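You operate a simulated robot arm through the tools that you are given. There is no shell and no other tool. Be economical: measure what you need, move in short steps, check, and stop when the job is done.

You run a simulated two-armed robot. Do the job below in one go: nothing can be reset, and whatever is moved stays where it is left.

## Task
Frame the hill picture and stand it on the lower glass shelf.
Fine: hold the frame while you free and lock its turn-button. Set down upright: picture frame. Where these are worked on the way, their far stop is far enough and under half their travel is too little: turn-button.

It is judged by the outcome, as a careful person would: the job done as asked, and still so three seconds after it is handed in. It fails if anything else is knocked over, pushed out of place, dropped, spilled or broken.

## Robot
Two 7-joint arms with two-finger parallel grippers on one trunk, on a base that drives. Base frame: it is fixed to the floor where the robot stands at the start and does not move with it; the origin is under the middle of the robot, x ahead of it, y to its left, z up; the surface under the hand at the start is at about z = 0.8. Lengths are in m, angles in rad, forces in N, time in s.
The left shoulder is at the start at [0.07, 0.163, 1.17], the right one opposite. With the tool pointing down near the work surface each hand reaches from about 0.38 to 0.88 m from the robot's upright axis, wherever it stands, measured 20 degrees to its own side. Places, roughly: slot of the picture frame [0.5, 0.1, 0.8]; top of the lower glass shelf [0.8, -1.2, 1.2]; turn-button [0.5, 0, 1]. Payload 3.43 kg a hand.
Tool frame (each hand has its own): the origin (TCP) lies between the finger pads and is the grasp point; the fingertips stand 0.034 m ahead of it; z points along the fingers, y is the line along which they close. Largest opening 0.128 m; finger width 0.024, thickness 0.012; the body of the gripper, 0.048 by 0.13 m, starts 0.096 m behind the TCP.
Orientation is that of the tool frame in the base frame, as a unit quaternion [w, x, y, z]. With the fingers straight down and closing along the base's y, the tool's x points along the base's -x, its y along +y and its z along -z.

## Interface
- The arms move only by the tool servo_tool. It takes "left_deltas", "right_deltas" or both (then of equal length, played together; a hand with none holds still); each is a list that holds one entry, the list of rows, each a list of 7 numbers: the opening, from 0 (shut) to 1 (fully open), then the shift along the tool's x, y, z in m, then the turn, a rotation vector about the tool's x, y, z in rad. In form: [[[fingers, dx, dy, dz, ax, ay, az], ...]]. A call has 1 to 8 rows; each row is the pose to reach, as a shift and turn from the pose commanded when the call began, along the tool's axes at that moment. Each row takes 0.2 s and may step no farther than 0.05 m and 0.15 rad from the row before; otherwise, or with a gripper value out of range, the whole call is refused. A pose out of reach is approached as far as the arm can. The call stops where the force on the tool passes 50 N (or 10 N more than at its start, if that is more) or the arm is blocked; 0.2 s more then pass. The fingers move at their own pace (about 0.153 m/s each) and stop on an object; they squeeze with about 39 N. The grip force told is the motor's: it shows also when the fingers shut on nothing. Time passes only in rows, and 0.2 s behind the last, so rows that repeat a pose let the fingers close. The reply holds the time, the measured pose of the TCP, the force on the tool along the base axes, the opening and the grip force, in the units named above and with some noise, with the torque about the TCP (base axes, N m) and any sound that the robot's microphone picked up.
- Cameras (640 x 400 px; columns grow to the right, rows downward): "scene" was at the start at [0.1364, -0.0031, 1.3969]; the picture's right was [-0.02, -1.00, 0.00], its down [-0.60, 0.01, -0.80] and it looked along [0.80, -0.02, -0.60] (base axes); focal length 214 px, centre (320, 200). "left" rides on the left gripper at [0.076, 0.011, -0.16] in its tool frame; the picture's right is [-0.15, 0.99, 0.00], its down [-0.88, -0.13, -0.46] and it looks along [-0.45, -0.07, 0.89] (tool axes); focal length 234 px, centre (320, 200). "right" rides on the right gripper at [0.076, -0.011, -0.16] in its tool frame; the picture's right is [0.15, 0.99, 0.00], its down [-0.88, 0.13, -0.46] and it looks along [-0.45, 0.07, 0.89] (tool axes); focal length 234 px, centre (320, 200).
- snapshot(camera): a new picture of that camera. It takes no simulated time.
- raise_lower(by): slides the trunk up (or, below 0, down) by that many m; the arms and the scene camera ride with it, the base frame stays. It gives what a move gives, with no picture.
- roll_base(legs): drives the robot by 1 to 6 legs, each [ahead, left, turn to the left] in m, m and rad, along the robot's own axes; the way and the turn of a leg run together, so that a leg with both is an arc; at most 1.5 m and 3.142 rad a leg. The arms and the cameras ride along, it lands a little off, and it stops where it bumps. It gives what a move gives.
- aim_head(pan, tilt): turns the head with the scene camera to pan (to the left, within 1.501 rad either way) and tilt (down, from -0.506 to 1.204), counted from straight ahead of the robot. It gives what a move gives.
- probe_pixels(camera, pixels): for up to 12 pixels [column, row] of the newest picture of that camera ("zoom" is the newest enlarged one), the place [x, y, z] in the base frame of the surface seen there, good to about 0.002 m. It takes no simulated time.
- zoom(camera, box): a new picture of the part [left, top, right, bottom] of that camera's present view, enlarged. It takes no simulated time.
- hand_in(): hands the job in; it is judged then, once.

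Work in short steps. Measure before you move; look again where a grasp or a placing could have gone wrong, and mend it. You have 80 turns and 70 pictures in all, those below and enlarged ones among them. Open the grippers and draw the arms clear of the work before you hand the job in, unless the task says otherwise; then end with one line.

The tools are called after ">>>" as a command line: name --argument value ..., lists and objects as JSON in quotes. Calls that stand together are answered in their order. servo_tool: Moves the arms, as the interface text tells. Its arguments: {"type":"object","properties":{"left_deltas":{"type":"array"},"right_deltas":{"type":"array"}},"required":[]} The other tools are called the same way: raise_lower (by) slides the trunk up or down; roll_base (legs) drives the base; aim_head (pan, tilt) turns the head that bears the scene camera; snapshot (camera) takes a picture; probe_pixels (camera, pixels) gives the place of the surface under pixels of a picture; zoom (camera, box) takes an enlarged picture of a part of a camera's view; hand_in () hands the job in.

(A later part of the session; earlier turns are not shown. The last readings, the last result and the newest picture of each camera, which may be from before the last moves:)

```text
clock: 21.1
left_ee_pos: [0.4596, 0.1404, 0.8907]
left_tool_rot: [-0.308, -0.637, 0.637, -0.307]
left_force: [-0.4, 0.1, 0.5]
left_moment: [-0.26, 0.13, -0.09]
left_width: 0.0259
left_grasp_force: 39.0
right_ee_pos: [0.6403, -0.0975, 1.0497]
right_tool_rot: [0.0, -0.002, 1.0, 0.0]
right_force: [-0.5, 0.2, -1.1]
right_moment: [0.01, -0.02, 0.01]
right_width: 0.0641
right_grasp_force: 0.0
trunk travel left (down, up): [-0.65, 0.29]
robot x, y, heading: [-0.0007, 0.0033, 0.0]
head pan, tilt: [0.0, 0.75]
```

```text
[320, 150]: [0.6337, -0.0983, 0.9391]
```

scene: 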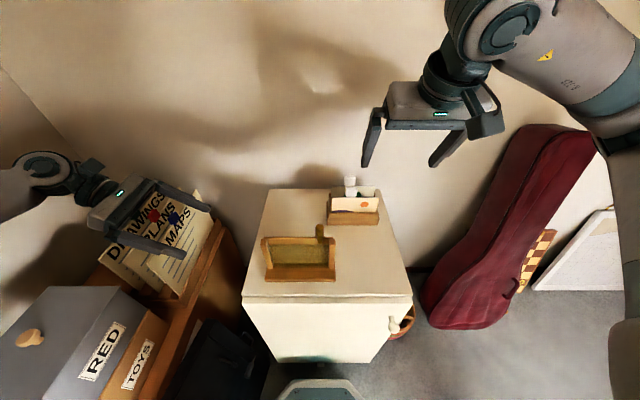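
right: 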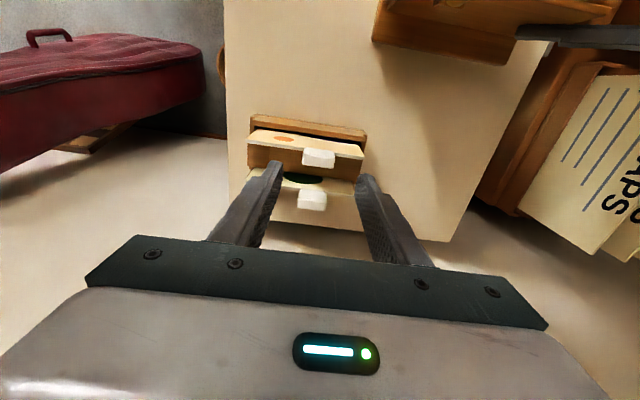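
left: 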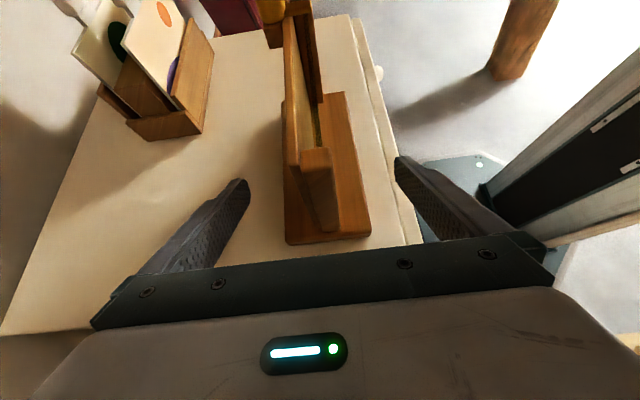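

Tab confirmed at y≈-0.098. Descend to TCP z 0.974 and close.

>>> servo_tool --right_deltas '[[[0.5, 0, -0.0005, 0.04, 0, 0, 0], [0.5, 0, -0.0005, 0.0757, 0, 0, 0], [0.4, 0, -0.0005, 0.0757, 0, 0, 0], [0.2, 0, -0.0005, 0.0757, 0, 0, 0], [0, 0, -0.0005, 0.0757, 0, 0, 0], [0, 0, -0.0005, 0.0757, 0, 0, 0]]]'

>>> zoom --camera "scene" --box '[310, 165, 400, 230]'

```text
clock: 22.5
left_ee_pos: [0.4596, 0.1397, 0.89]
left_tool_rot: [0.308, 0.637, -0.636, 0.308]
left_force: [-0.5, 1.4, -0.4]
left_moment: [0.03, 0.09, -0.16]
left_width: 0.0258
left_grasp_force: 38.9
right_ee_pos: [0.6404, -0.0978, 0.9719]
right_tool_rot: [0.0, -0.002, 1.0, 0.0]
right_force: [-0.2, -0.3, -0.1]
right_moment: [0.02, -0.03, 0.01]
right_width: 0.0348
right_grasp_force: 38.9
trunk travel left (down, up): [-0.65, 0.29]
robot x, y, heading: [0.0018, -0.0025, -0.006]
head pan, tilt: [0.0, 0.75]
```

```text
6.15 times, centred on (355, 198) of scene
```

zoom: 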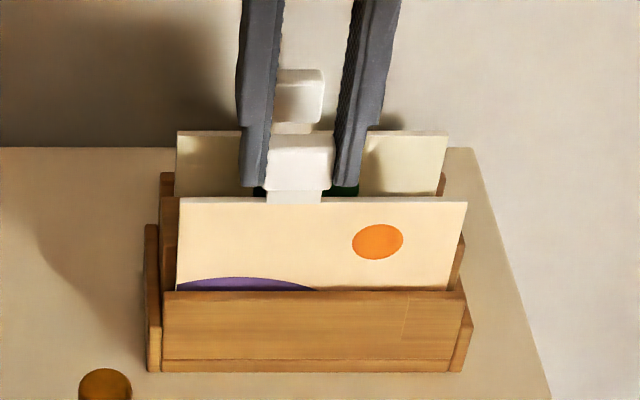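

Tab gripped (0.035). Lift straight up 0.16 and look at the card.

>>> servo_tool --right_deltas '[[[0, 0, 0, -0.02, 0, 0, 0], [0, 0, 0, -0.05, 0, 0, 0], [0, 0, 0, -0.09, 0, 0, 0], [0, 0, 0, -0.13, 0, 0, 0], [0, 0, 0, -0.17, 0, 0, 0], [0, 0, 0, -0.17, 0, 0, 0]]]'

>>> snapshot --camera "scene"

>>> zoom --camera "scene" --box '[310, 120, 420, 220]'

>>> probe_pixels --camera "zoom" --pixels '[[320, 200]]'

```text
clock: 23.9
left_ee_pos: [0.4592, 0.1399, 0.8903]
left_tool_rot: [-0.308, -0.636, 0.637, -0.307]
left_force: [0.6, -0.2, 0.2]
left_moment: [0.08, -0.01, -0.18]
left_width: 0.0258
left_grasp_force: 38.8
right_ee_pos: [0.6397, -0.0984, 1.1432]
right_tool_rot: [0.0, -0.002, 1.0, 0.0]
right_force: [-0.3, 0.8, 0.0]
right_moment: [0.02, -0.02, -0.01]
right_width: 0.0346
right_grasp_force: 38.6
trunk travel left (down, up): [-0.65, 0.29]
robot x, y, heading: [0.0031, 0.0017, -0.0]
head pan, tilt: [0.0, 0.75]
```

```text
34 pictures are left
```

scene: 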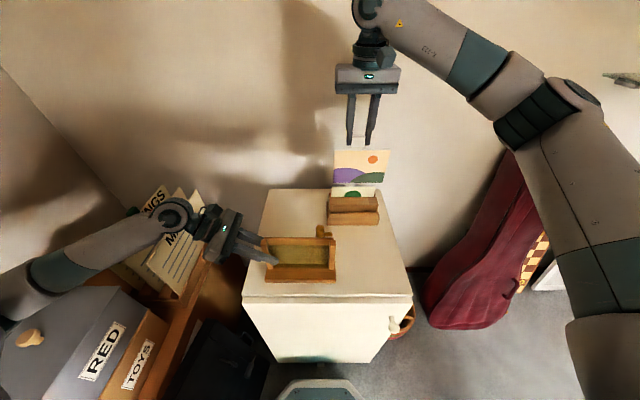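

```text
4.00 times, centred on (365, 170) of scene
```

zoom: 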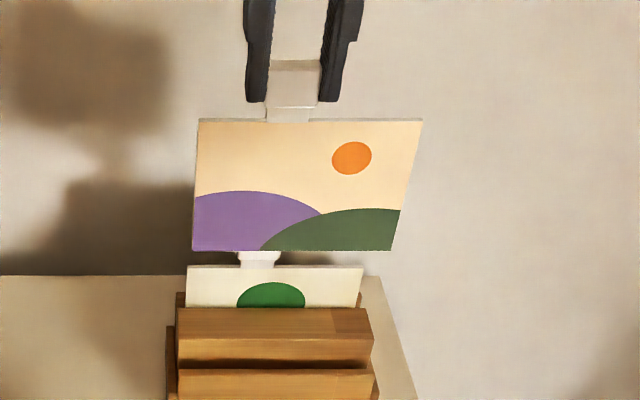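

```text
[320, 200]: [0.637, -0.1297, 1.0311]
```

Hills confirmed. I probe the card's edges relative to the hand.

>>> probe_pixels --camera "zoom" --pixels '[[198, 160], [205, 130], [410, 130], [402, 180], [396, 200], [195, 240], [300, 246], [388, 246], [296, 126], [240, 122], [290, 65], [290, 100]]'

```text
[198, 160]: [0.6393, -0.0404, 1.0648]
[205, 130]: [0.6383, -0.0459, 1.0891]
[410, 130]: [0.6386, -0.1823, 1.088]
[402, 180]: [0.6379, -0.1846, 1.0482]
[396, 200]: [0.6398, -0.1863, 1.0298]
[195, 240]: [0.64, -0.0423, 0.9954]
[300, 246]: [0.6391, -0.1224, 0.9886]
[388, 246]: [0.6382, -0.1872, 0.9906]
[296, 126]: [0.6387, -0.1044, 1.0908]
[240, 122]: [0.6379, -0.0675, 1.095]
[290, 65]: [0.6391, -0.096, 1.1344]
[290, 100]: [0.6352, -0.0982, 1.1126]
```

Card: height 0.109, width 0.15, centre y offset -0.0166 from TCP, bottom 0.157 below TCP. I recheck the frame's slot now that it is gripped.

>>> zoom --camera "scene" --box '[255, 215, 345, 285]'

>>> probe_pixels --camera "zoom" --pixels '[[330, 135], [330, 127], [330, 155], [330, 172], [330, 180], [330, 200], [480, 140], [505, 140], [520, 140], [500, 155], [132, 140], [155, 150]]'

>>> probe_pixels --camera "zoom" --pixels '[[120, 150], [140, 150], [148, 160], [490, 160], [486, 200], [480, 220], [330, 169], [250, 170], [400, 171], [460, 105], [440, 75], [330, 285]]'

```text
5.71 times, centred on (300, 250) of scene
```

zoom: 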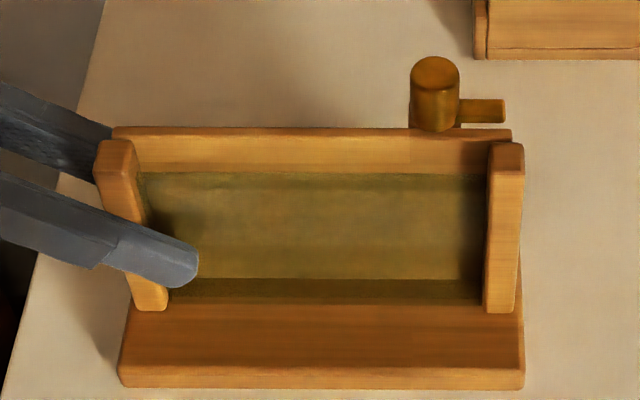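

```text
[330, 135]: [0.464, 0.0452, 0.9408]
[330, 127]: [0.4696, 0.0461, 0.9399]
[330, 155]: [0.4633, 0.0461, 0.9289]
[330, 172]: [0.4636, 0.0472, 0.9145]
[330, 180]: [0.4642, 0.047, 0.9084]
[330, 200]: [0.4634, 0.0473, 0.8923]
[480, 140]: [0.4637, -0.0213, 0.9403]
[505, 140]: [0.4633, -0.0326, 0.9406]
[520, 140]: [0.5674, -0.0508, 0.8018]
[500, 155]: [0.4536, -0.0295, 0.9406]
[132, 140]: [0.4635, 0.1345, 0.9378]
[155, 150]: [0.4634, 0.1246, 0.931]
```

```text
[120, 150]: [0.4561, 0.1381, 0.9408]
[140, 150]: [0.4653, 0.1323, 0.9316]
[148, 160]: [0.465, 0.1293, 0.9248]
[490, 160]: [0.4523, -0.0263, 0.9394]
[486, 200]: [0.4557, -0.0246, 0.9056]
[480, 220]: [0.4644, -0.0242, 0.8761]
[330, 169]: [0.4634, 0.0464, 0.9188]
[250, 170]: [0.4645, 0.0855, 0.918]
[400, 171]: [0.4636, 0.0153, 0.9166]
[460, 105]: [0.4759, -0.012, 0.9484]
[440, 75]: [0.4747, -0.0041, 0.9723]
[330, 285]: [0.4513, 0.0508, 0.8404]
```

Slot now x 0.455–0.464, centre y≈0.0545. I carry the card above it: TCP target (0.4587, 0.0715, 1.163).

>>> servo_tool --right_deltas '[[[0, 0.02, 0.02, -0.02, 0, 0, 0], [0, 0.05, 0.05, -0.02, 0, 0, 0], [0, 0.082, 0.08, -0.02, 0, 0, 0], [0, 0.115, 0.11, -0.02, 0, 0, 0], [0, 0.148, 0.14, -0.02, 0, 0, 0], [0, 0.181, 0.17, -0.02, 0, 0, 0], [0, 0.181, 0.17, -0.02, 0, 0, 0.004], [0, 0.181, 0.17, -0.02, 0, 0, 0.004]]]'

>>> zoom --camera "scene" --box '[240, 160, 350, 280]'

>>> snapshot --camera "left"

```text
clock: 25.7
left_ee_pos: [0.46, 0.1401, 0.8893]
left_tool_rot: [0.308, 0.637, -0.637, 0.307]
left_force: [1.0, -2.4, 0.0]
left_moment: [0.33, 0.02, 0.02]
left_width: 0.0258
left_grasp_force: 39.2
right_ee_pos: [0.459, 0.0718, 1.1658]
right_tool_rot: [0.0, 0.0, 1.0, 0.0]
right_force: [-0.3, 0.1, -0.5]
right_moment: [-0.04, -0.04, 0.0]
right_width: 0.0349
right_grasp_force: 38.5
trunk travel left (down, up): [-0.65, 0.29]
robot x, y, heading: [-0.0028, 0.0027, -0.001]
head pan, tilt: [0.0, 0.75]
```

```text
3.33 times, centred on (295, 220) of scene
```

zoom: 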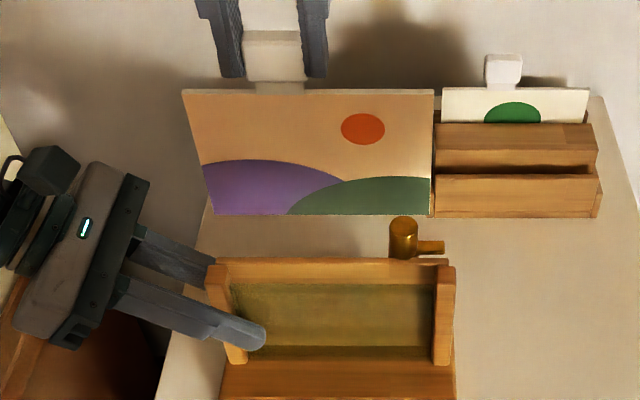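

```text
30 pictures are left
```

left: 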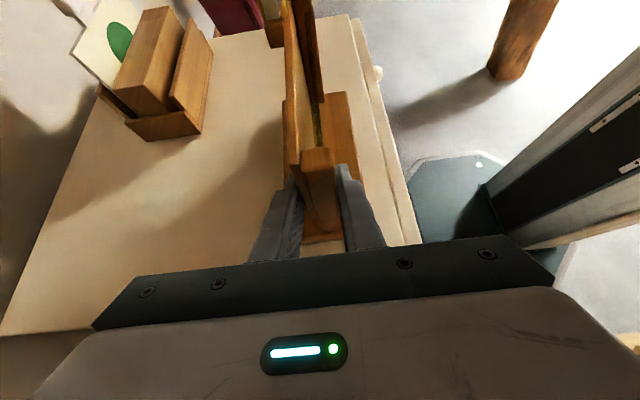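

I verify card edges here by probing the bottom and sides.

>>> probe_pixels --camera "scene" --pixels '[[305, 223], [320, 223], [330, 222], [366, 222], [369, 210], [302, 200], [330, 210], [350, 222], [301, 195], [368, 190]]'

>>> zoom --camera "scene" --box '[260, 170, 340, 240]'

>>> probe_pixels --camera "zoom" --pixels '[[85, 250], [140, 300], [400, 250], [400, 300], [250, 305], [90, 310], [395, 100], [60, 100], [70, 180], [401, 200], [85, 300], [407, 200]]'

```text
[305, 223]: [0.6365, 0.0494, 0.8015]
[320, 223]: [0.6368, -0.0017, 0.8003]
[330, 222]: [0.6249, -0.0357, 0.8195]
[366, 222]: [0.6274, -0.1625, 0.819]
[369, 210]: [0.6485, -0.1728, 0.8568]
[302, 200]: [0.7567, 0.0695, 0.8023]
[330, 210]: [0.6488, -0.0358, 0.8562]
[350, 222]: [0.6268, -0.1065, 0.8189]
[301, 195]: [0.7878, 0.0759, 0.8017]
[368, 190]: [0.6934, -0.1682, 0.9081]
```

```text
5.71 times, centred on (300, 205) of scene
```

zoom: 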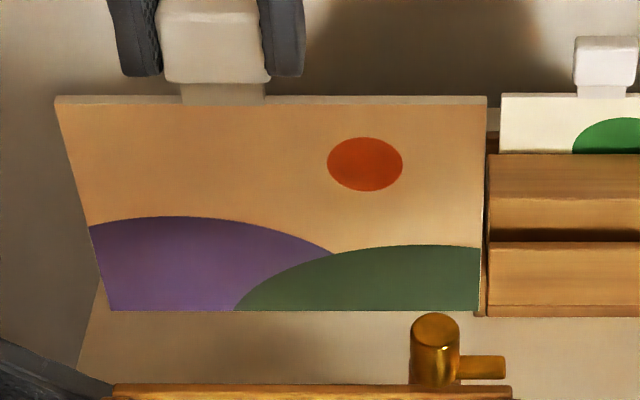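

```text
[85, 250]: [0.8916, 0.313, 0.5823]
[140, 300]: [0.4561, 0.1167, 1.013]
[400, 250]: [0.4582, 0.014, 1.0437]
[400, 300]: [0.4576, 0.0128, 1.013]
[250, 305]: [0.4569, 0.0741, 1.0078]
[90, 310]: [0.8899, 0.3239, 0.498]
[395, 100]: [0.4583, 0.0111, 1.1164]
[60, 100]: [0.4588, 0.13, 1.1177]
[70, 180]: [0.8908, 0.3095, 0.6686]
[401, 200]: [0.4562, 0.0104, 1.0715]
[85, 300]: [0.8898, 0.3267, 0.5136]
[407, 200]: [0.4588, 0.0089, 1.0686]
```

Card face x≈0.4575, y −0.0216…0.1315: aligned with the slot. I lower 0.11 and check forces.

>>> servo_tool --right_deltas '[[[0, 0, 0, 0.04, 0, 0, 0], [0, 0, 0, 0.06, 0, 0, 0], [0, 0, 0, 0.075, 0, 0, 0], [0, 0, 0, 0.09, 0, 0, 0], [0, 0, 0, 0.1, 0, 0, 0], [0, 0, 0, 0.11, 0, 0, 0]]]'

>>> zoom --camera "scene" --box '[250, 190, 350, 285]'

```text
clock: 27.1
left_ee_pos: [0.4585, 0.1409, 0.8901]
left_tool_rot: [0.308, 0.638, -0.635, 0.308]
left_force: [0.3, 0.4, 0.7]
left_moment: [-0.1, 0.05, -0.17]
left_width: 0.0259
left_grasp_force: 38.7
right_ee_pos: [0.4592, 0.0707, 1.0547]
right_tool_rot: [0.001, 0.0, 1.0, 0.001]
right_force: [-0.3, -0.2, -0.7]
right_moment: [0.01, 0.01, 0.01]
right_width: 0.0347
right_grasp_force: 38.7
trunk travel left (down, up): [-0.65, 0.29]
robot x, y, heading: [-0.0001, -0.0005, -0.001]
head pan, tilt: [0.0, 0.75]
```

```text
4.21 times, centred on (300, 238) of scene
```

zoom: 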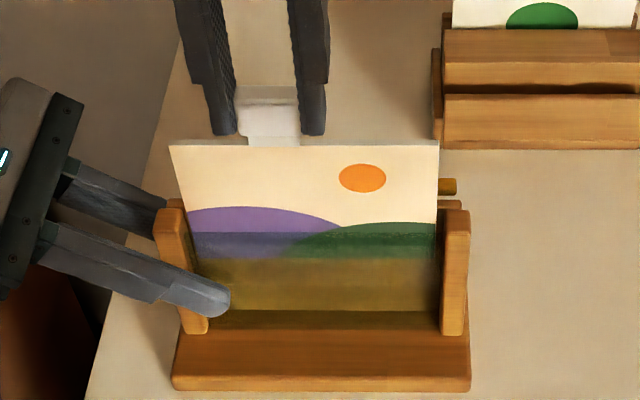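

The card is in the slot, behind the pane, without contact force. Lower another 0.07.

>>> servo_tool --right_deltas '[[[0, 0, 0, 0.02, 0, 0, 0], [0, 0, 0, 0.04, 0, 0, 0], [0, 0, 0, 0.055, 0, 0, 0], [0, 0, 0, 0.065, 0, 0, 0], [0, 0, 0, 0.07, 0, 0, 0]]]'

>>> zoom --camera "scene" --box '[250, 190, 350, 285]'

```text
clock: 28.3
left_ee_pos: [0.4582, 0.1412, 0.8883]
left_tool_rot: [0.308, 0.637, -0.636, 0.308]
left_force: [-0.9, 1.5, 0.1]
left_moment: [-0.02, 0.02, -0.15]
left_width: 0.0256
left_grasp_force: 39.1
right_ee_pos: [0.4594, 0.0712, 0.9843]
right_tool_rot: [0.0, -0.001, 1.0, 0.0]
right_force: [0.6, -0.4, 0.2]
right_moment: [0.0, 0.0, 0.01]
right_width: 0.0349
right_grasp_force: 38.7
trunk travel left (down, up): [-0.65, 0.29]
robot x, y, heading: [0.0013, 0.0036, -0.003]
head pan, tilt: [0.0, 0.75]
```

```text
4.21 times, centred on (300, 238) of scene
```

zoom: 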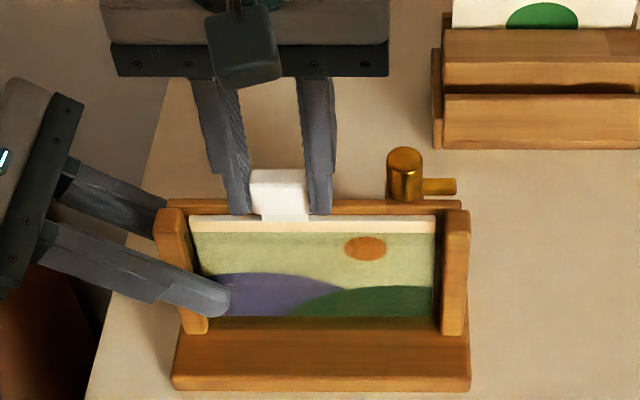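

Nearly seated; lower 6 mm more, open, and rise.

>>> servo_tool --right_deltas '[[[0, 0, 0, 0.003, 0, 0, 0], [0, 0, 0, 0.006, 0, 0, 0], [0.4, 0, 0, 0.006, 0, 0, 0], [0.4, 0, 0, 0.006, 0, 0, 0], [0.4, 0, 0, -0.03, 0, 0, 0], [0.4, 0, 0, -0.075, 0, 0, 0], [0.4, 0, 0, -0.075, 0, 0, 0]]]'

>>> zoom --camera "scene" --box '[250, 190, 350, 285]'

>>> probe_pixels --camera "zoom" --pixels '[[340, 225], [340, 218], [240, 218], [400, 222], [405, 160], [400, 190], [440, 190], [320, 210], [280, 185], [280, 215]]'

```text
clock: 29.9
left_ee_pos: [0.4606, 0.1401, 0.8908]
left_tool_rot: [-0.308, -0.637, 0.637, -0.307]
left_force: [0.0, 0.9, 0.3]
left_moment: [-0.03, 0.01, -0.12]
left_width: 0.0256
left_grasp_force: 38.7
right_ee_pos: [0.4585, 0.0718, 1.0596]
right_tool_rot: [-0.001, 0.0, 1.0, 0.0]
right_force: [0.4, 0.7, 0.0]
right_moment: [0.03, -0.03, -0.03]
right_width: 0.0513
right_grasp_force: 0.0
trunk travel left (down, up): [-0.65, 0.29]
robot x, y, heading: [-0.0015, 0.0007, 0.005]
head pan, tilt: [0.0, 0.75]
```

```text
4.21 times, centred on (300, 238) of scene
```

zoom: 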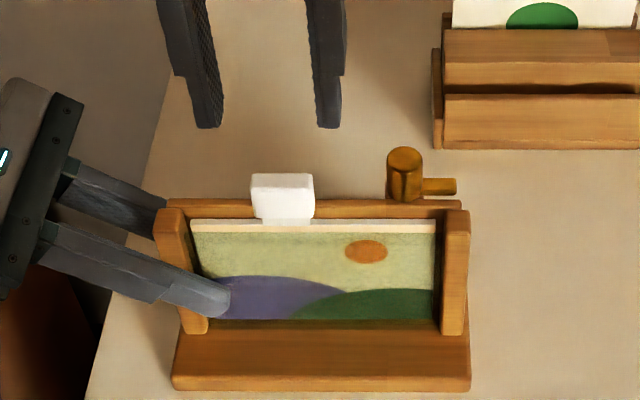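

```text
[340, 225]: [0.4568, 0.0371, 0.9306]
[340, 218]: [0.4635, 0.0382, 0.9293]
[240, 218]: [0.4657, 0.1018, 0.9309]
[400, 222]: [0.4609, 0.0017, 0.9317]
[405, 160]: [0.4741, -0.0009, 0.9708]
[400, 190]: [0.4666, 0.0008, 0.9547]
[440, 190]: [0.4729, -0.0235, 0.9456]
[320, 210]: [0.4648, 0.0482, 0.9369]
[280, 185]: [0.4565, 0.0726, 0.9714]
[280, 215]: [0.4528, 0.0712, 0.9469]
```

Card seated (top 0.930 behind the pane, tab above). Now back over the knob with yaw -1.05, so I can turn it +1.6 to lock.

>>> servo_tool --right_deltas '[[[0.4, -0.0025, -0.01, 0, 0, 0, -0.13], [0.4, -0.005, -0.021, 0, 0, 0, -0.26], [0.4, -0.0075, -0.0315, 0, 0, 0, -0.39], [0.4, -0.01, -0.042, 0, 0, 0, -0.52], [0.4, -0.0125, -0.0525, 0, 0, 0, -0.65], [0.4, -0.015, -0.063, 0, 0, 0, -0.78], [0.4, -0.017, -0.0728, 0, 0, 0, -0.91], [0.4, -0.017, -0.0728, 0, 0, 0, -1.05]]]'

>>> servo_tool --right_deltas '[[[0.4, 0, 0, 0.03, 0, 0, 0], [0.4, 0, 0, 0.06, 0, 0, 0], [0.4, 0, 0, 0.0755, 0, 0, 0], [0.2, 0, 0, 0.0755, 0, 0, 0], [0, 0, 0, 0.0755, 0, 0, 0], [0, 0, 0, 0.0755, 0, 0, 0]]]'

>>> zoom --camera "scene" --box '[270, 190, 370, 265]'

```text
clock: 31.7
left_ee_pos: [0.4596, 0.1393, 0.89]
left_tool_rot: [0.307, 0.637, -0.637, 0.308]
left_force: [0.2, -0.6, 0.0]
left_moment: [-0.12, 0.01, -0.12]
left_width: 0.0258
left_grasp_force: 39.1
right_ee_pos: [0.4752, -0.0009, 1.0596]
right_tool_rot: [0.0, -0.502, 0.865, 0.0]
right_force: [-0.8, -0.8, 0.2]
right_moment: [-0.05, 0.01, -0.01]
right_width: 0.051
right_grasp_force: 0.1
trunk travel left (down, up): [-0.65, 0.29]
robot x, y, heading: [0.0002, 0.0013, 0.001]
head pan, tilt: [0.0, 0.75]
```

```text
clock: 33.1
left_ee_pos: [0.4598, 0.1403, 0.8901]
left_tool_rot: [0.308, 0.637, -0.636, 0.308]
left_force: [-7.5, 10.4, 1.1]
left_moment: [-0.91, -0.23, -0.6]
left_width: 0.0259
left_grasp_force: 38.9
right_ee_pos: [0.4749, -0.003, 0.9825]
right_tool_rot: [-0.001, -0.501, 0.866, -0.001]
right_force: [7.9, -11.2, -0.2]
right_moment: [0.15, -0.14, -0.12]
right_width: 0.0209
right_grasp_force: 38.5
trunk travel left (down, up): [-0.65, 0.29]
robot x, y, heading: [-0.0013, -0.0013, -0.001]
head pan, tilt: [0.0, 0.75]
```

```text
5.33 times, centred on (320, 228) of scene
```

zoom: 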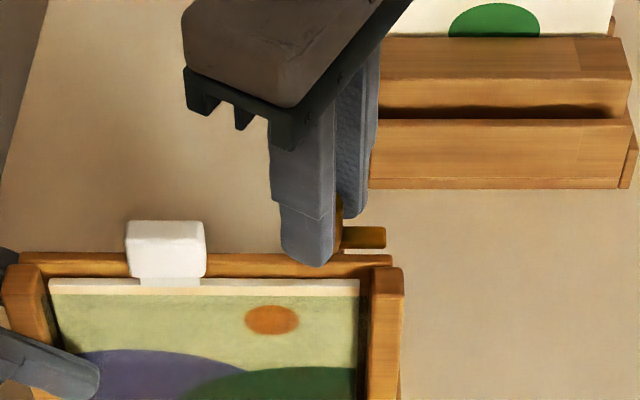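

Knob gripped. Turn +1.12, then continue to the stop.

>>> servo_tool --right_deltas '[[[0, 0, 0, 0, 0, 0, 0.14], [0, 0, 0, 0, 0, 0, 0.28], [0, 0, 0, 0, 0, 0, 0.42], [0, 0, 0, 0, 0, 0, 0.56], [0, 0, 0, 0, 0, 0, 0.7], [0, 0, 0, 0, 0, 0, 0.84], [0, 0, 0, 0, 0, 0, 0.98], [0, 0, 0, 0, 0, 0, 1.12]]]'

>>> servo_tool --right_deltas '[[[0, 0, 0, 0, 0, 0, 0.13], [0, 0, 0, 0, 0, 0, 0.26], [0, 0, 0, 0, 0, 0, 0.39], [0, 0, 0, 0, 0, 0, 0.52], [0, 0, 0, 0, 0, 0, 0.52]]]'

>>> zoom --camera "scene" --box '[270, 190, 370, 265]'

```text
clock: 34.9
left_ee_pos: [0.4602, 0.1404, 0.8892]
left_tool_rot: [0.308, 0.637, -0.636, 0.308]
left_force: [3.2, -13.3, 1.1]
left_moment: [0.95, 0.09, 0.11]
left_width: 0.0258
left_grasp_force: 38.6
right_ee_pos: [0.4754, 0.0002, 0.9844]
right_tool_rot: [0.0, 0.036, 0.999, 0.001]
right_force: [-1.8, 12.9, -0.5]
right_moment: [-0.01, 0.07, 0.06]
right_width: 0.021
right_grasp_force: 39.1
trunk travel left (down, up): [-0.65, 0.29]
robot x, y, heading: [-0.0017, 0.0001, -0.006]
head pan, tilt: [0.0, 0.75]
```

```text
clock: 36.1
left_ee_pos: [0.4602, 0.1401, 0.8899]
left_tool_rot: [-0.308, -0.636, 0.636, -0.309]
left_force: [0.9, -25.8, 7.0]
left_moment: [0.11, 0.1, -0.42]
left_width: 0.0259
left_grasp_force: 39.0
right_ee_pos: [0.4753, -0.0001, 0.9829]
right_tool_rot: [0.0, 0.291, 0.957, 0.001]
right_force: [-0.8, 26.4, -5.6]
right_moment: [1.15, -0.18, 0.12]
right_width: 0.0208
right_grasp_force: 38.9
trunk travel left (down, up): [-0.65, 0.29]
robot x, y, heading: [0.001, 0.0013, 0.002]
head pan, tilt: [0.0, 0.75]
```

```text
5.33 times, centred on (320, 228) of scene
```

zoom: 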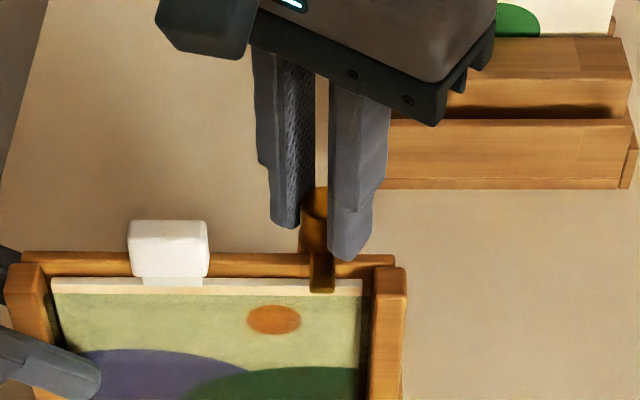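

Locked: the tongue is back over the slot. Release and lift the right hand, unwinding its yaw.

>>> servo_tool --right_deltas '[[[0.4, 0, 0, 0, 0, 0, 0], [0.4, 0, 0, 0, 0, 0, 0], [0.4, 0, 0, -0.03, 0, 0, 0], [0.4, 0, 0, -0.07, 0, 0, -0.1], [0.4, 0, 0, -0.12, 0, 0, -0.2], [0.4, 0, 0, -0.16, 0, 0, -0.3], [0.4, 0, 0, -0.2, 0, 0, -0.4], [0.4, 0, 0, -0.2, 0, 0, -0.54]]]'

>>> zoom --camera "scene" --box '[250, 205, 350, 285]'

```text
clock: 37.9
left_ee_pos: [0.4592, 0.1406, 0.8896]
left_tool_rot: [0.308, 0.637, -0.636, 0.308]
left_force: [-1.8, 1.0, 1.2]
left_moment: [0.63, -0.12, 0.04]
left_width: 0.0259
left_grasp_force: 39.1
right_ee_pos: [0.4745, -0.0013, 1.1848]
right_tool_rot: [0.0, 0.023, 1.0, 0.0]
right_force: [-0.6, -0.3, 0.7]
right_moment: [-0.02, 0.02, -0.01]
right_width: 0.0512
right_grasp_force: 0.1
trunk travel left (down, up): [-0.65, 0.29]
robot x, y, heading: [0.0003, 0.0017, -0.006]
head pan, tilt: [0.0, 0.75]
```

```text
5.00 times, centred on (300, 245) of scene
```

zoom: 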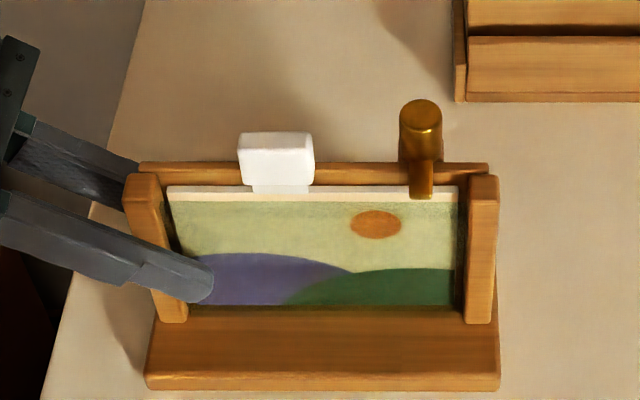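

The frame is complete and locked. Next I tuck the right arm back/right, then raise the trunk with the frame held.

>>> servo_tool --right_deltas '[[[0.4, 0.015, -0.045, 0, 0, 0, 0], [0.4, 0.03, -0.09, 0, 0, 0, 0], [0.4, 0.045, -0.135, 0, 0, 0, 0], [0.4, 0.06, -0.18, 0, 0, 0, 0], [0.2, 0.075, -0.225, 0, 0, 0, 0], [0.2, 0.085, -0.27, 0, 0, 0, 0], [0.2, 0.085, -0.3, 0, 0, 0, 0]]]'

>>> raise_lower --by 0.04

>>> zoom --camera "scene" --box '[180, 180, 400, 330]'

```text
clock: 39.5
left_ee_pos: [0.4584, 0.1406, 0.8896]
left_tool_rot: [-0.309, -0.636, 0.637, -0.307]
left_force: [-1.0, -0.3, -0.5]
left_moment: [0.45, -0.01, -0.01]
left_width: 0.0257
left_grasp_force: 39.6
right_ee_pos: [0.3753, -0.2972, 1.183]
right_tool_rot: [-0.001, 0.024, 1.0, 0.001]
right_force: [-0.6, 0.2, 0.3]
right_moment: [0.01, 0.01, -0.03]
right_width: 0.0258
right_grasp_force: 0.1
trunk travel left (down, up): [-0.65, 0.29]
robot x, y, heading: [0.0011, -0.0014, -0.001]
head pan, tilt: [0.0, 0.75]
```

```text
clock: 40.4
left_ee_pos: [0.4602, 0.1398, 0.9287]
left_tool_rot: [0.308, 0.637, -0.636, 0.308]
left_force: [0.0, -0.2, -4.9]
left_moment: [0.42, 0.03, 0.03]
left_width: 0.0258
left_grasp_force: 39.2
right_ee_pos: [0.376, -0.297, 1.2243]
right_tool_rot: [0.0, 0.026, 1.0, 0.0]
right_force: [-0.1, 0.4, -0.3]
right_moment: [0.03, 0.0, 0.01]
right_width: 0.0257
right_grasp_force: 0.0
trunk travel left (down, up): [-0.69, 0.25]
robot x, y, heading: [0.0031, 0.002, -0.003]
head pan, tilt: [0.0, 0.75]
```

```text
2.67 times, centred on (290, 255) of scene
```

zoom: 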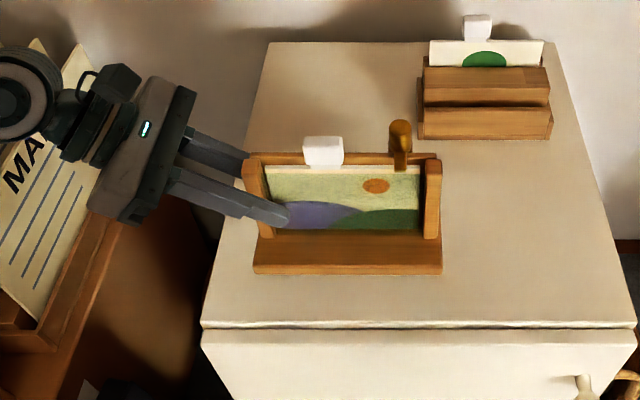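

Frame lifted (≈0.5 kg), level, grip steady. Raise the trunk fully and look toward the shelf and floor.

>>> raise_lower --by 0.25

>>> aim_head --pan -0.95 --tilt 0.55

>>> snapshot --camera "scene"

```text
clock: 42.9
left_ee_pos: [0.4605, 0.1411, 1.1799]
left_tool_rot: [0.308, 0.637, -0.636, 0.308]
left_force: [0.3, 0.8, -5.8]
left_moment: [0.47, 0.03, -0.02]
left_width: 0.0256
left_grasp_force: 39.4
right_ee_pos: [0.3757, -0.2975, 1.4744]
right_tool_rot: [0.0, 0.025, 1.0, 0.001]
right_force: [0.7, 0.7, 0.0]
right_moment: [0.01, 0.01, -0.02]
right_width: 0.0257
right_grasp_force: 0.0
trunk travel left (down, up): [-0.94, 0.0]
robot x, y, heading: [-0.0042, 0.0013, 0.001]
head pan, tilt: [0.0, 0.75]
```

```text
clock: 44.2
left_ee_pos: [0.4604, 0.1407, 1.1809]
left_tool_rot: [0.308, 0.637, -0.636, 0.308]
left_force: [-0.3, -0.3, -5.1]
left_moment: [0.46, 0.01, -0.02]
left_width: 0.0258
left_grasp_force: 39.1
right_ee_pos: [0.3755, -0.2973, 1.4748]
right_tool_rot: [0.0, 0.026, 1.0, 0.0]
right_force: [-0.3, 0.5, 0.5]
right_moment: [-0.01, 0.0, -0.01]
right_width: 0.0257
right_grasp_force: 0.0
trunk travel left (down, up): [-0.94, 0.0]
robot x, y, heading: [-0.0002, 0.0004, 0.002]
head pan, tilt: [-0.949, 0.55]
```

```text
21 pictures are left
```

scene: 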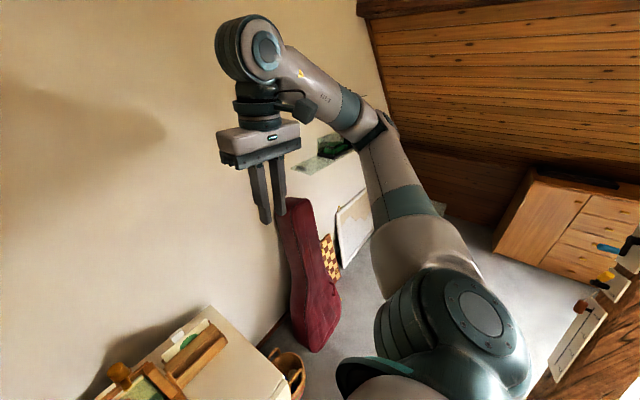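

I probe obstacle positions: guitar, board, drawer cabinet, bench at lower right, and floor.

>>> probe_pixels --camera "scene" --pixels '[[292, 205], [310, 350], [340, 300], [370, 240], [345, 265], [480, 250], [520, 300], [575, 350], [620, 330], [560, 240], [450, 100], [600, 130]]'

>>> aim_head --pan -1.45 --tilt 0.75

>>> snapshot --camera "scene"

```text
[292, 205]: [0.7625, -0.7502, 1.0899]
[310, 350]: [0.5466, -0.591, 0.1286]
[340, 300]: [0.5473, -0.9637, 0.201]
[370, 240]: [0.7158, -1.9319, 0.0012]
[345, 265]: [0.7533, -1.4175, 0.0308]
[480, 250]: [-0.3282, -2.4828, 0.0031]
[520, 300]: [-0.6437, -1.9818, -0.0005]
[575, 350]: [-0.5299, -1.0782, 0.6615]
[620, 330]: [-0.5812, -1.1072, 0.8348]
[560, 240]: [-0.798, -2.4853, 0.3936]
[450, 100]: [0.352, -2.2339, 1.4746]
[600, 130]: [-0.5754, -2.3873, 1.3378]
```

```text
clock: 45.1
left_ee_pos: [0.4598, 0.1399, 1.1794]
left_tool_rot: [0.308, 0.637, -0.637, 0.307]
left_force: [0.1, 0.5, -5.9]
left_moment: [0.44, 0.04, 0.0]
left_width: 0.0259
left_grasp_force: 39.0
right_ee_pos: [0.3761, -0.2972, 1.4756]
right_tool_rot: [0.0, 0.026, 1.0, 0.0]
right_force: [0.3, 1.3, -0.8]
right_moment: [0.06, 0.0, 0.02]
right_width: 0.0258
right_grasp_force: 0.1
trunk travel left (down, up): [-0.94, 0.0]
robot x, y, heading: [0.0007, -0.0011, 0.002]
head pan, tilt: [-1.45, 0.75]
```

```text
20 pictures are left
```

scene: 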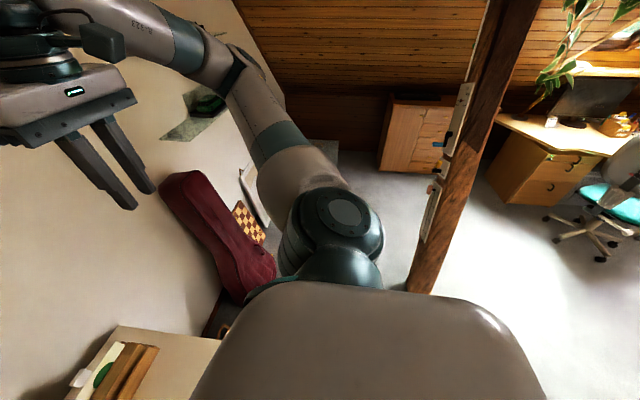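

The path along x≈0 is clear (guitar x>0.5, post at x<-0.53). I raise the left hand 0.15 so the frame clears the shelf height, then drive right 1.0 m.

>>> servo_tool --left_deltas '[[[0, 0.03, 0, -0.024, 0, 0, 0], [0, 0.06, 0, -0.048, 0, 0, 0], [0, 0.09, 0, -0.072, 0, 0, 0], [0, 0.117, 0, -0.093, 0, 0, 0], [0, 0.117, 0, -0.093, 0, 0, 0]]]'

>>> roll_base --legs '[[0, -0.5, 0], [0, -0.5, 0]]'

>>> aim_head --pan 0.0 --tilt 0.35

>>> snapshot --camera "scene"

```text
clock: 46.3
left_ee_pos: [0.4604, 0.1412, 1.3281]
left_tool_rot: [0.308, 0.637, -0.636, 0.308]
left_force: [-0.4, -0.1, -4.2]
left_moment: [0.44, -0.03, 0.01]
left_width: 0.026
left_grasp_force: 39.1
right_ee_pos: [0.3762, -0.2969, 1.4735]
right_tool_rot: [0.0, 0.026, 1.0, -0.001]
right_force: [1.0, -0.2, 0.5]
right_moment: [0.01, 0.03, 0.0]
right_width: 0.0257
right_grasp_force: 0.1
trunk travel left (down, up): [-0.94, 0.0]
robot x, y, heading: [0.0012, -0.0031, -0.003]
head pan, tilt: [-1.45, 0.75]
```

```text
clock: 51.8
left_ee_pos: [0.459, -0.8583, 1.3291]
left_tool_rot: [-0.309, -0.636, 0.637, -0.307]
left_force: [0.0, 0.7, -4.7]
left_moment: [0.43, 0.0, 0.0]
left_width: 0.0258
left_grasp_force: 39.2
right_ee_pos: [0.3734, -1.2948, 1.4752]
right_tool_rot: [0.0, 0.028, 1.0, -0.001]
right_force: [-0.2, 0.9, 0.6]
right_moment: [-0.03, -0.02, -0.01]
right_width: 0.0258
right_grasp_force: 0.1
trunk travel left (down, up): [-0.94, 0.0]
robot x, y, heading: [-0.0054, -0.9979, -0.006]
head pan, tilt: [-1.45, 0.75]
```

```text
clock: 53.3
left_ee_pos: [0.4584, -0.8603, 1.3298]
left_tool_rot: [-0.309, -0.636, 0.637, -0.308]
left_force: [-0.4, 0.3, -4.1]
left_moment: [0.44, -0.04, 0.02]
left_width: 0.0259
left_grasp_force: 39.1
right_ee_pos: [0.3733, -1.2977, 1.4744]
right_tool_rot: [0.0, 0.027, 1.0, 0.0]
right_force: [-0.7, -0.5, 0.8]
right_moment: [0.03, -0.01, 0.02]
right_width: 0.0255
right_grasp_force: 0.1
trunk travel left (down, up): [-0.94, 0.0]
robot x, y, heading: [0.0016, -0.9971, -0.003]
head pan, tilt: [0.0, 0.351]
```

```text
19 pictures are left
```

scene: 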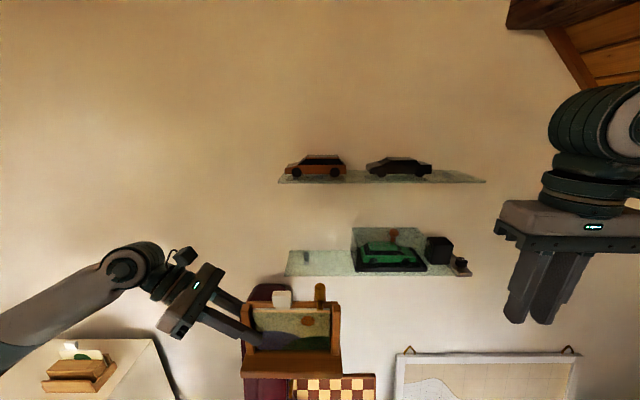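

I enlarge the lower shelf and measure its extents and neighbours.

>>> zoom --camera "scene" --box '[270, 160, 490, 300]'

>>> probe_pixels --camera "zoom" --pixels '[[52, 325], [65, 270], [100, 330], [220, 330], [100, 265], [100, 290], [236, 290], [245, 205], [232, 320], [30, 60], [40, 45], [230, 65]]'

>>> probe_pixels --camera "zoom" --pixels '[[60, 330], [150, 328], [150, 310], [180, 270], [245, 260], [255, 305], [240, 250], [260, 318], [242, 220], [300, 200], [360, 220], [455, 310]]'

```text
2.86 times, centred on (380, 230) of scene
```

zoom: 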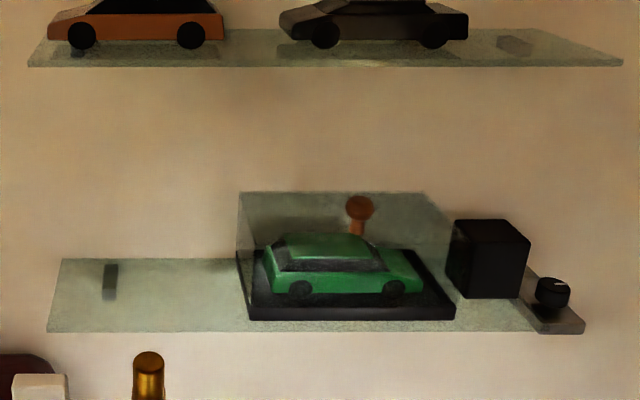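

```text
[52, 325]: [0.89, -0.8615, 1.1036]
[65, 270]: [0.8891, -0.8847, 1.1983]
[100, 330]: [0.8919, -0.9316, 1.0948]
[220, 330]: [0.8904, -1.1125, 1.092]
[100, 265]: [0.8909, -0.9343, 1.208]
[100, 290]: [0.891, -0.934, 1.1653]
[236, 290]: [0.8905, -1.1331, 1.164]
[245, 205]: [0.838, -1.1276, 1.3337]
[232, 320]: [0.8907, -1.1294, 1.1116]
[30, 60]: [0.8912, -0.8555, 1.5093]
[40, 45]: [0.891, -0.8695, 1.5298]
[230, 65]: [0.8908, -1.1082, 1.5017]
```

```text
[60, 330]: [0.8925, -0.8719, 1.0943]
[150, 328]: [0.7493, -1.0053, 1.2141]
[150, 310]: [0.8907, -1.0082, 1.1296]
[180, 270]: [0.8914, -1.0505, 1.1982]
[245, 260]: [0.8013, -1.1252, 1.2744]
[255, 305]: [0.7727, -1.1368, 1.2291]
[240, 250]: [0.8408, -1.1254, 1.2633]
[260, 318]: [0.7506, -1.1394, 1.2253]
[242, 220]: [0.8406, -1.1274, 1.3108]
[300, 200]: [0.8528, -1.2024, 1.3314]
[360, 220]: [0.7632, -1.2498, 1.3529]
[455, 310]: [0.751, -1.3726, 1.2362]
```

Shelf: front edge x≈0.749, left end y≈-0.88, case begins y≈-1.126, top z≈1.22. Target TCP: x 0.808, y -0.9145 (frame centre y≈-1.0). I drive 0.12 ahead and 0.055 right, keeping clear of the floor items.

>>> roll_base --legs '[[0.12, -0.055, 0.004]]'

>>> servo_tool --left_deltas '[[[0, 0.012, 0, -0.009, 0, 0, 0], [0, 0.012, -0.04, -0.009, 0, 0, 0], [0, 0.012, -0.08, -0.009, 0, 0, 0], [0, 0.012, -0.12, -0.009, 0, 0, 0], [0, 0.012, -0.12, -0.009, 0, 0, 0]]]'

>>> snapshot --camera "scene"

```text
clock: 54.6
left_ee_pos: [0.5778, -0.9122, 1.3308]
left_tool_rot: [-0.308, -0.636, 0.637, -0.309]
left_force: [0.4, -0.6, -4.6]
left_moment: [0.44, 0.0, 0.02]
left_width: 0.026
left_grasp_force: 38.6
right_ee_pos: [0.4921, -1.3504, 1.4754]
right_tool_rot: [0.001, 0.024, 1.0, 0.0]
right_force: [0.0, 0.4, 0.3]
right_moment: [0.0, -0.04, 0.02]
right_width: 0.0256
right_grasp_force: 0.1
trunk travel left (down, up): [-0.94, 0.0]
robot x, y, heading: [0.1186, -1.0573, -0.002]
head pan, tilt: [0.0, 0.351]
```

```text
clock: 55.8
left_ee_pos: [0.6995, -0.9128, 1.345]
left_tool_rot: [0.308, 0.637, -0.636, 0.309]
left_force: [0.3, 0.4, -4.8]
left_moment: [0.48, -0.05, -0.01]
left_width: 0.0259
left_grasp_force: 38.9
right_ee_pos: [0.4939, -1.351, 1.4749]
right_tool_rot: [0.001, 0.024, 1.0, 0.0]
right_force: [0.6, -0.5, 0.3]
right_moment: [-0.03, -0.01, 0.0]
right_width: 0.0258
right_grasp_force: 0.1
trunk travel left (down, up): [-0.94, 0.0]
robot x, y, heading: [0.118, -1.0522, 0.002]
head pan, tilt: [0.0, 0.351]
```

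```text
17 pictures are left
```

scene: 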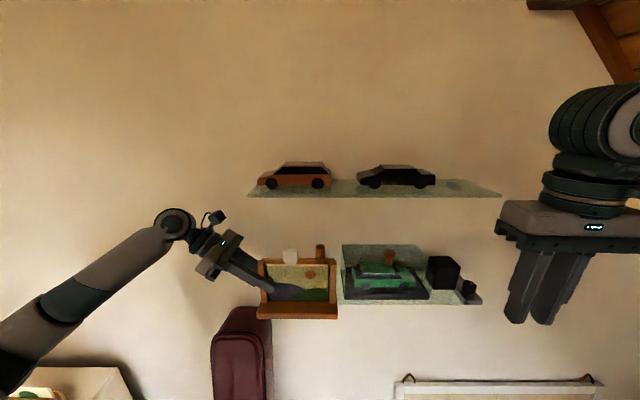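

The frame is level in front of the free shelf spot. I enlarge and probe base edges before moving in.

>>> zoom --camera "scene" --box '[240, 220, 370, 330]'

>>> probe_pixels --camera "zoom" --pixels '[[90, 350], [470, 348], [280, 350], [280, 340], [95, 357], [465, 355], [480, 250], [495, 200], [497, 300], [480, 340], [496, 340], [540, 350]]'

```text
3.64 times, centred on (305, 275) of scene
```

zoom: 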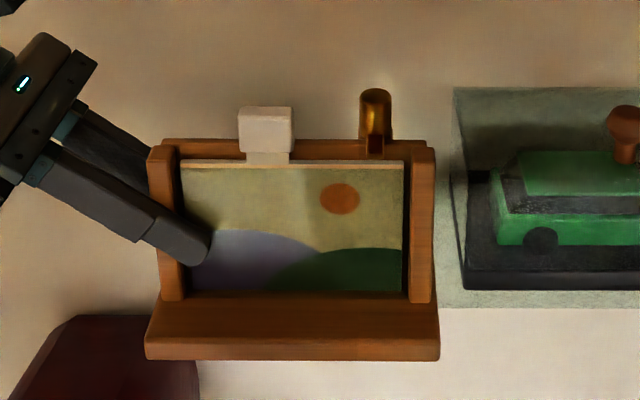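

```text
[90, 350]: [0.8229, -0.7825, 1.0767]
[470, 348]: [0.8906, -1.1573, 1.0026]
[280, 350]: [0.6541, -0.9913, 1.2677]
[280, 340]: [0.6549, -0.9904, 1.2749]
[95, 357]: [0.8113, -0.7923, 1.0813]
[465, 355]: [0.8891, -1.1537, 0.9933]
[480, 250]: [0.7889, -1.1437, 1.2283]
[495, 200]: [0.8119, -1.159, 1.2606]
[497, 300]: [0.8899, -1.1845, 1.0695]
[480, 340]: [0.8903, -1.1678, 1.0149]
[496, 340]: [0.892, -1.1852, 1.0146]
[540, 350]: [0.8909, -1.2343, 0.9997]
```

Base front at x=TCP−0.045, y −0.901…−1.098, fits between shelf end and case. Move in 0.11.

>>> servo_tool --left_deltas '[[[0, 0, -0.035, 0, 0, 0, 0], [0, 0, -0.07, 0, 0, 0, 0], [0, 0, -0.095, 0, 0, 0, 0], [0, 0, -0.11, 0, 0, 0, 0], [0, 0, -0.11, 0, 0, 0, 0]]]'

>>> zoom --camera "scene" --box '[220, 200, 370, 330]'

>>> probe_pixels --camera "zoom" --pixels '[[290, 345], [290, 305], [290, 325], [180, 320], [390, 320], [440, 320], [400, 180], [200, 150], [310, 310], [290, 317], [290, 330], [290, 312]]'

```text
clock: 57.0
left_ee_pos: [0.8107, -0.9125, 1.344]
left_tool_rot: [0.308, 0.637, -0.636, 0.307]
left_force: [0.5, 0.2, -5.6]
left_moment: [0.48, 0.05, 0.02]
left_width: 0.0258
left_grasp_force: 38.9
right_ee_pos: [0.4957, -1.3516, 1.4744]
right_tool_rot: [0.0, 0.024, 1.0, 0.0]
right_force: [1.0, 0.6, -0.4]
right_moment: [0.01, -0.01, 0.0]
right_width: 0.0256
right_grasp_force: 0.0
trunk travel left (down, up): [-0.94, 0.0]
robot x, y, heading: [0.117, -1.0552, 0.0]
head pan, tilt: [0.0, 0.351]
```

```text
3.08 times, centred on (295, 265) of scene
```

zoom: 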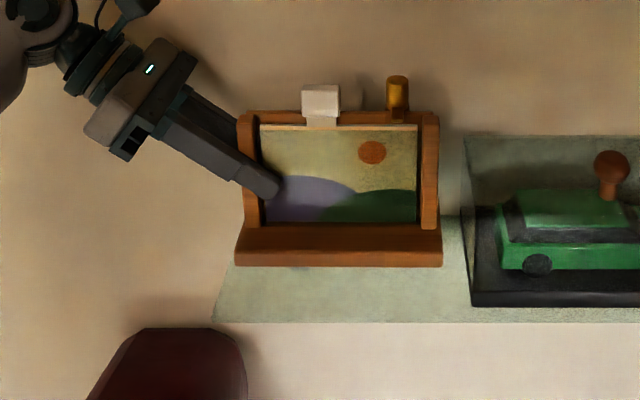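

```text
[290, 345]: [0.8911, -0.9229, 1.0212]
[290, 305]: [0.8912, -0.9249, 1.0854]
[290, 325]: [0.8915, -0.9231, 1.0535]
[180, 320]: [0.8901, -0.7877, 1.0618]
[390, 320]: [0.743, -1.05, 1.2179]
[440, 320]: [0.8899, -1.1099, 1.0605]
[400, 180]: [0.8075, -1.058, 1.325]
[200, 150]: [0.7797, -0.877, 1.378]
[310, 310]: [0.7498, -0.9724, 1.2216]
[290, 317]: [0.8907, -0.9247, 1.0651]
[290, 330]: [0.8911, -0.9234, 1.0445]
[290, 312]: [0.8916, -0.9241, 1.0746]
```

Over the shelf (front edge x≈0.745, top ≈1.2205). Lower 0.03 and read the force.

>>> servo_tool --left_deltas '[[[0, -0.0078, 0, 0.0062, 0, 0, 0], [0, -0.0157, 0, 0.0124, 0, 0, 0], [0, -0.0204, 0, 0.0162, 0, 0, 0], [0, -0.0235, 0, 0.0187, 0, 0, 0]]]'

>>> zoom --camera "scene" --box '[250, 250, 350, 320]'

```text
clock: 58.0
left_ee_pos: [0.8099, -0.9126, 1.3139]
left_tool_rot: [0.308, 0.637, -0.636, 0.307]
left_force: [-0.1, -0.4, -5.5]
left_moment: [0.43, 0.02, -0.01]
left_width: 0.0261
left_grasp_force: 38.6
right_ee_pos: [0.4954, -1.3514, 1.4751]
right_tool_rot: [0.0, 0.024, 1.0, 0.0]
right_force: [0.2, 0.2, -0.2]
right_moment: [-0.02, 0.0, 0.0]
right_width: 0.0256
right_grasp_force: 0.0
trunk travel left (down, up): [-0.94, 0.0]
robot x, y, heading: [0.1186, -1.0543, -0.003]
head pan, tilt: [0.0, 0.351]
```

```text
5.71 times, centred on (300, 285) of scene
```

zoom: 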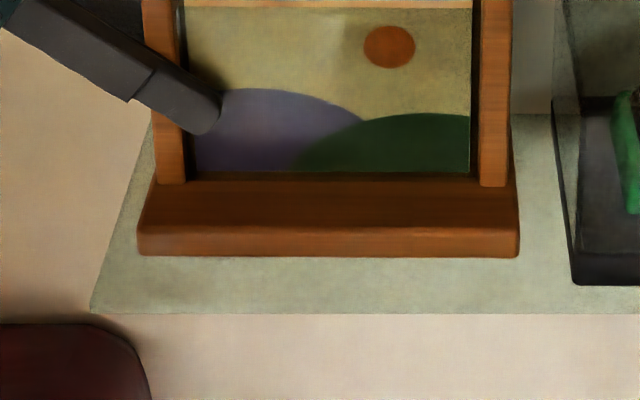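

No contact yet; lower 4 mm in 1 mm steps.

>>> servo_tool --left_deltas '[[[0, -0.0008, 0, 0.0006, 0, 0, 0], [0, -0.0016, 0, 0.0012, 0, 0, 0], [0, -0.0023, 0, 0.0019, 0, 0, 0], [0, -0.0031, 0, 0.0025, 0, 0, 0]]]'

```text
clock: 59.0
left_ee_pos: [0.8111, -0.9139, 1.3087]
left_tool_rot: [0.308, 0.637, -0.636, 0.308]
left_force: [-0.1, 0.1, -3.7]
left_moment: [0.19, -0.1, 0.09]
left_width: 0.0258
left_grasp_force: 38.7
right_ee_pos: [0.4947, -1.3506, 1.4755]
right_tool_rot: [0.0, 0.024, 1.0, 0.0]
right_force: [0.1, 0.3, 0.0]
right_moment: [0.01, -0.02, -0.04]
right_width: 0.0257
right_grasp_force: 0.0
trunk travel left (down, up): [-0.94, 0.0]
robot x, y, heading: [0.1204, -1.0576, -0.002]
head pan, tilt: [0.0, 0.351]
```

Contact starts (weight −3.7 N, moment dropping). Lower 2 mm more.

>>> servo_tool --left_deltas '[[[0, -0.0004, 0, 0.0003, 0, 0, 0], [0, -0.0008, 0, 0.0006, 0, 0, 0], [0, -0.0012, 0, 0.0009, 0, 0, 0]]]'

```text
clock: 59.8
left_ee_pos: [0.8106, -0.9131, 1.3088]
left_tool_rot: [0.307, 0.637, -0.636, 0.309]
left_force: [1.1, 1.4, 4.6]
left_moment: [-1.31, 0.16, 0.2]
left_width: 0.0257
left_grasp_force: 38.9
right_ee_pos: [0.495, -1.3505, 1.4749]
right_tool_rot: [0.001, 0.024, 1.0, -0.001]
right_force: [0.1, -1.1, 0.6]
right_moment: [0.0, -0.01, -0.02]
right_width: 0.0255
right_grasp_force: 0.1
trunk travel left (down, up): [-0.94, 0.0]
robot x, y, heading: [0.122, -1.0533, -0.002]
head pan, tilt: [0.0, 0.351]
```

Seated (+4.6 N upward). Open gently to 0.4.

>>> servo_tool --left_deltas '[[[0.22, 0, 0, 0, 0, 0, 0], [0.26, 0, 0, 0, 0, 0, 0], [0.32, 0, 0, 0, 0, 0, 0], [0.42, 0, 0, 0, 0, 0, 0], [0.42, 0, 0, 0, 0, 0, 0]]]'

>>> zoom --camera "scene" --box '[220, 200, 370, 330]'

>>> snapshot --camera "left"

```text
clock: 61.0
left_ee_pos: [0.8094, -0.9134, 1.3084]
left_tool_rot: [0.308, 0.637, -0.636, 0.308]
left_force: [-0.4, -0.7, 0.7]
left_moment: [0.0, -0.03, -0.01]
left_width: 0.054
left_grasp_force: 0.0
right_ee_pos: [0.495, -1.352, 1.4748]
right_tool_rot: [0.001, 0.025, 1.0, 0.0]
right_force: [0.6, -0.5, 0.4]
right_moment: [0.01, 0.01, -0.03]
right_width: 0.0255
right_grasp_force: 0.0
trunk travel left (down, up): [-0.94, 0.0]
robot x, y, heading: [0.1184, -1.0534, 0.002]
head pan, tilt: [0.0, 0.351]
```

```text
3.08 times, centred on (295, 265) of scene
```

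zoom: 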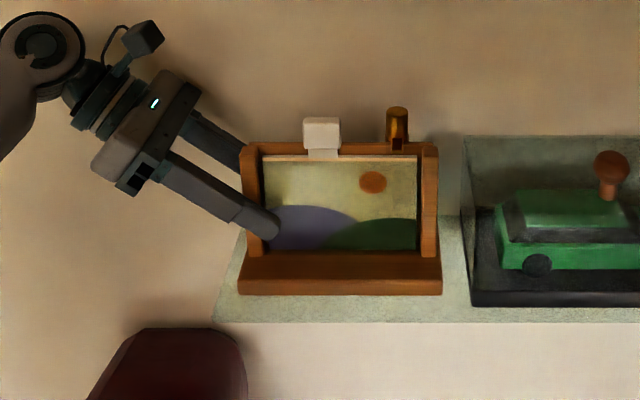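

```text
12 pictures are left
```

left: 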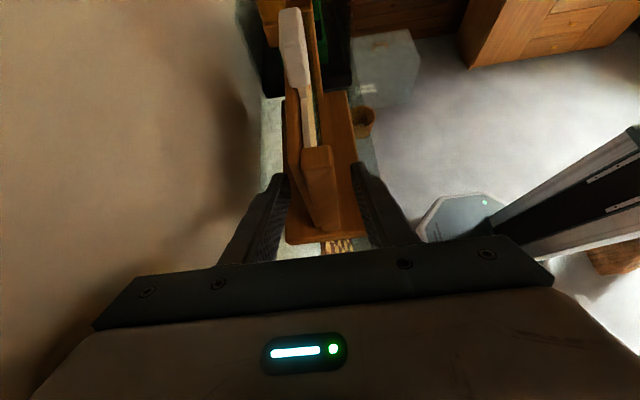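

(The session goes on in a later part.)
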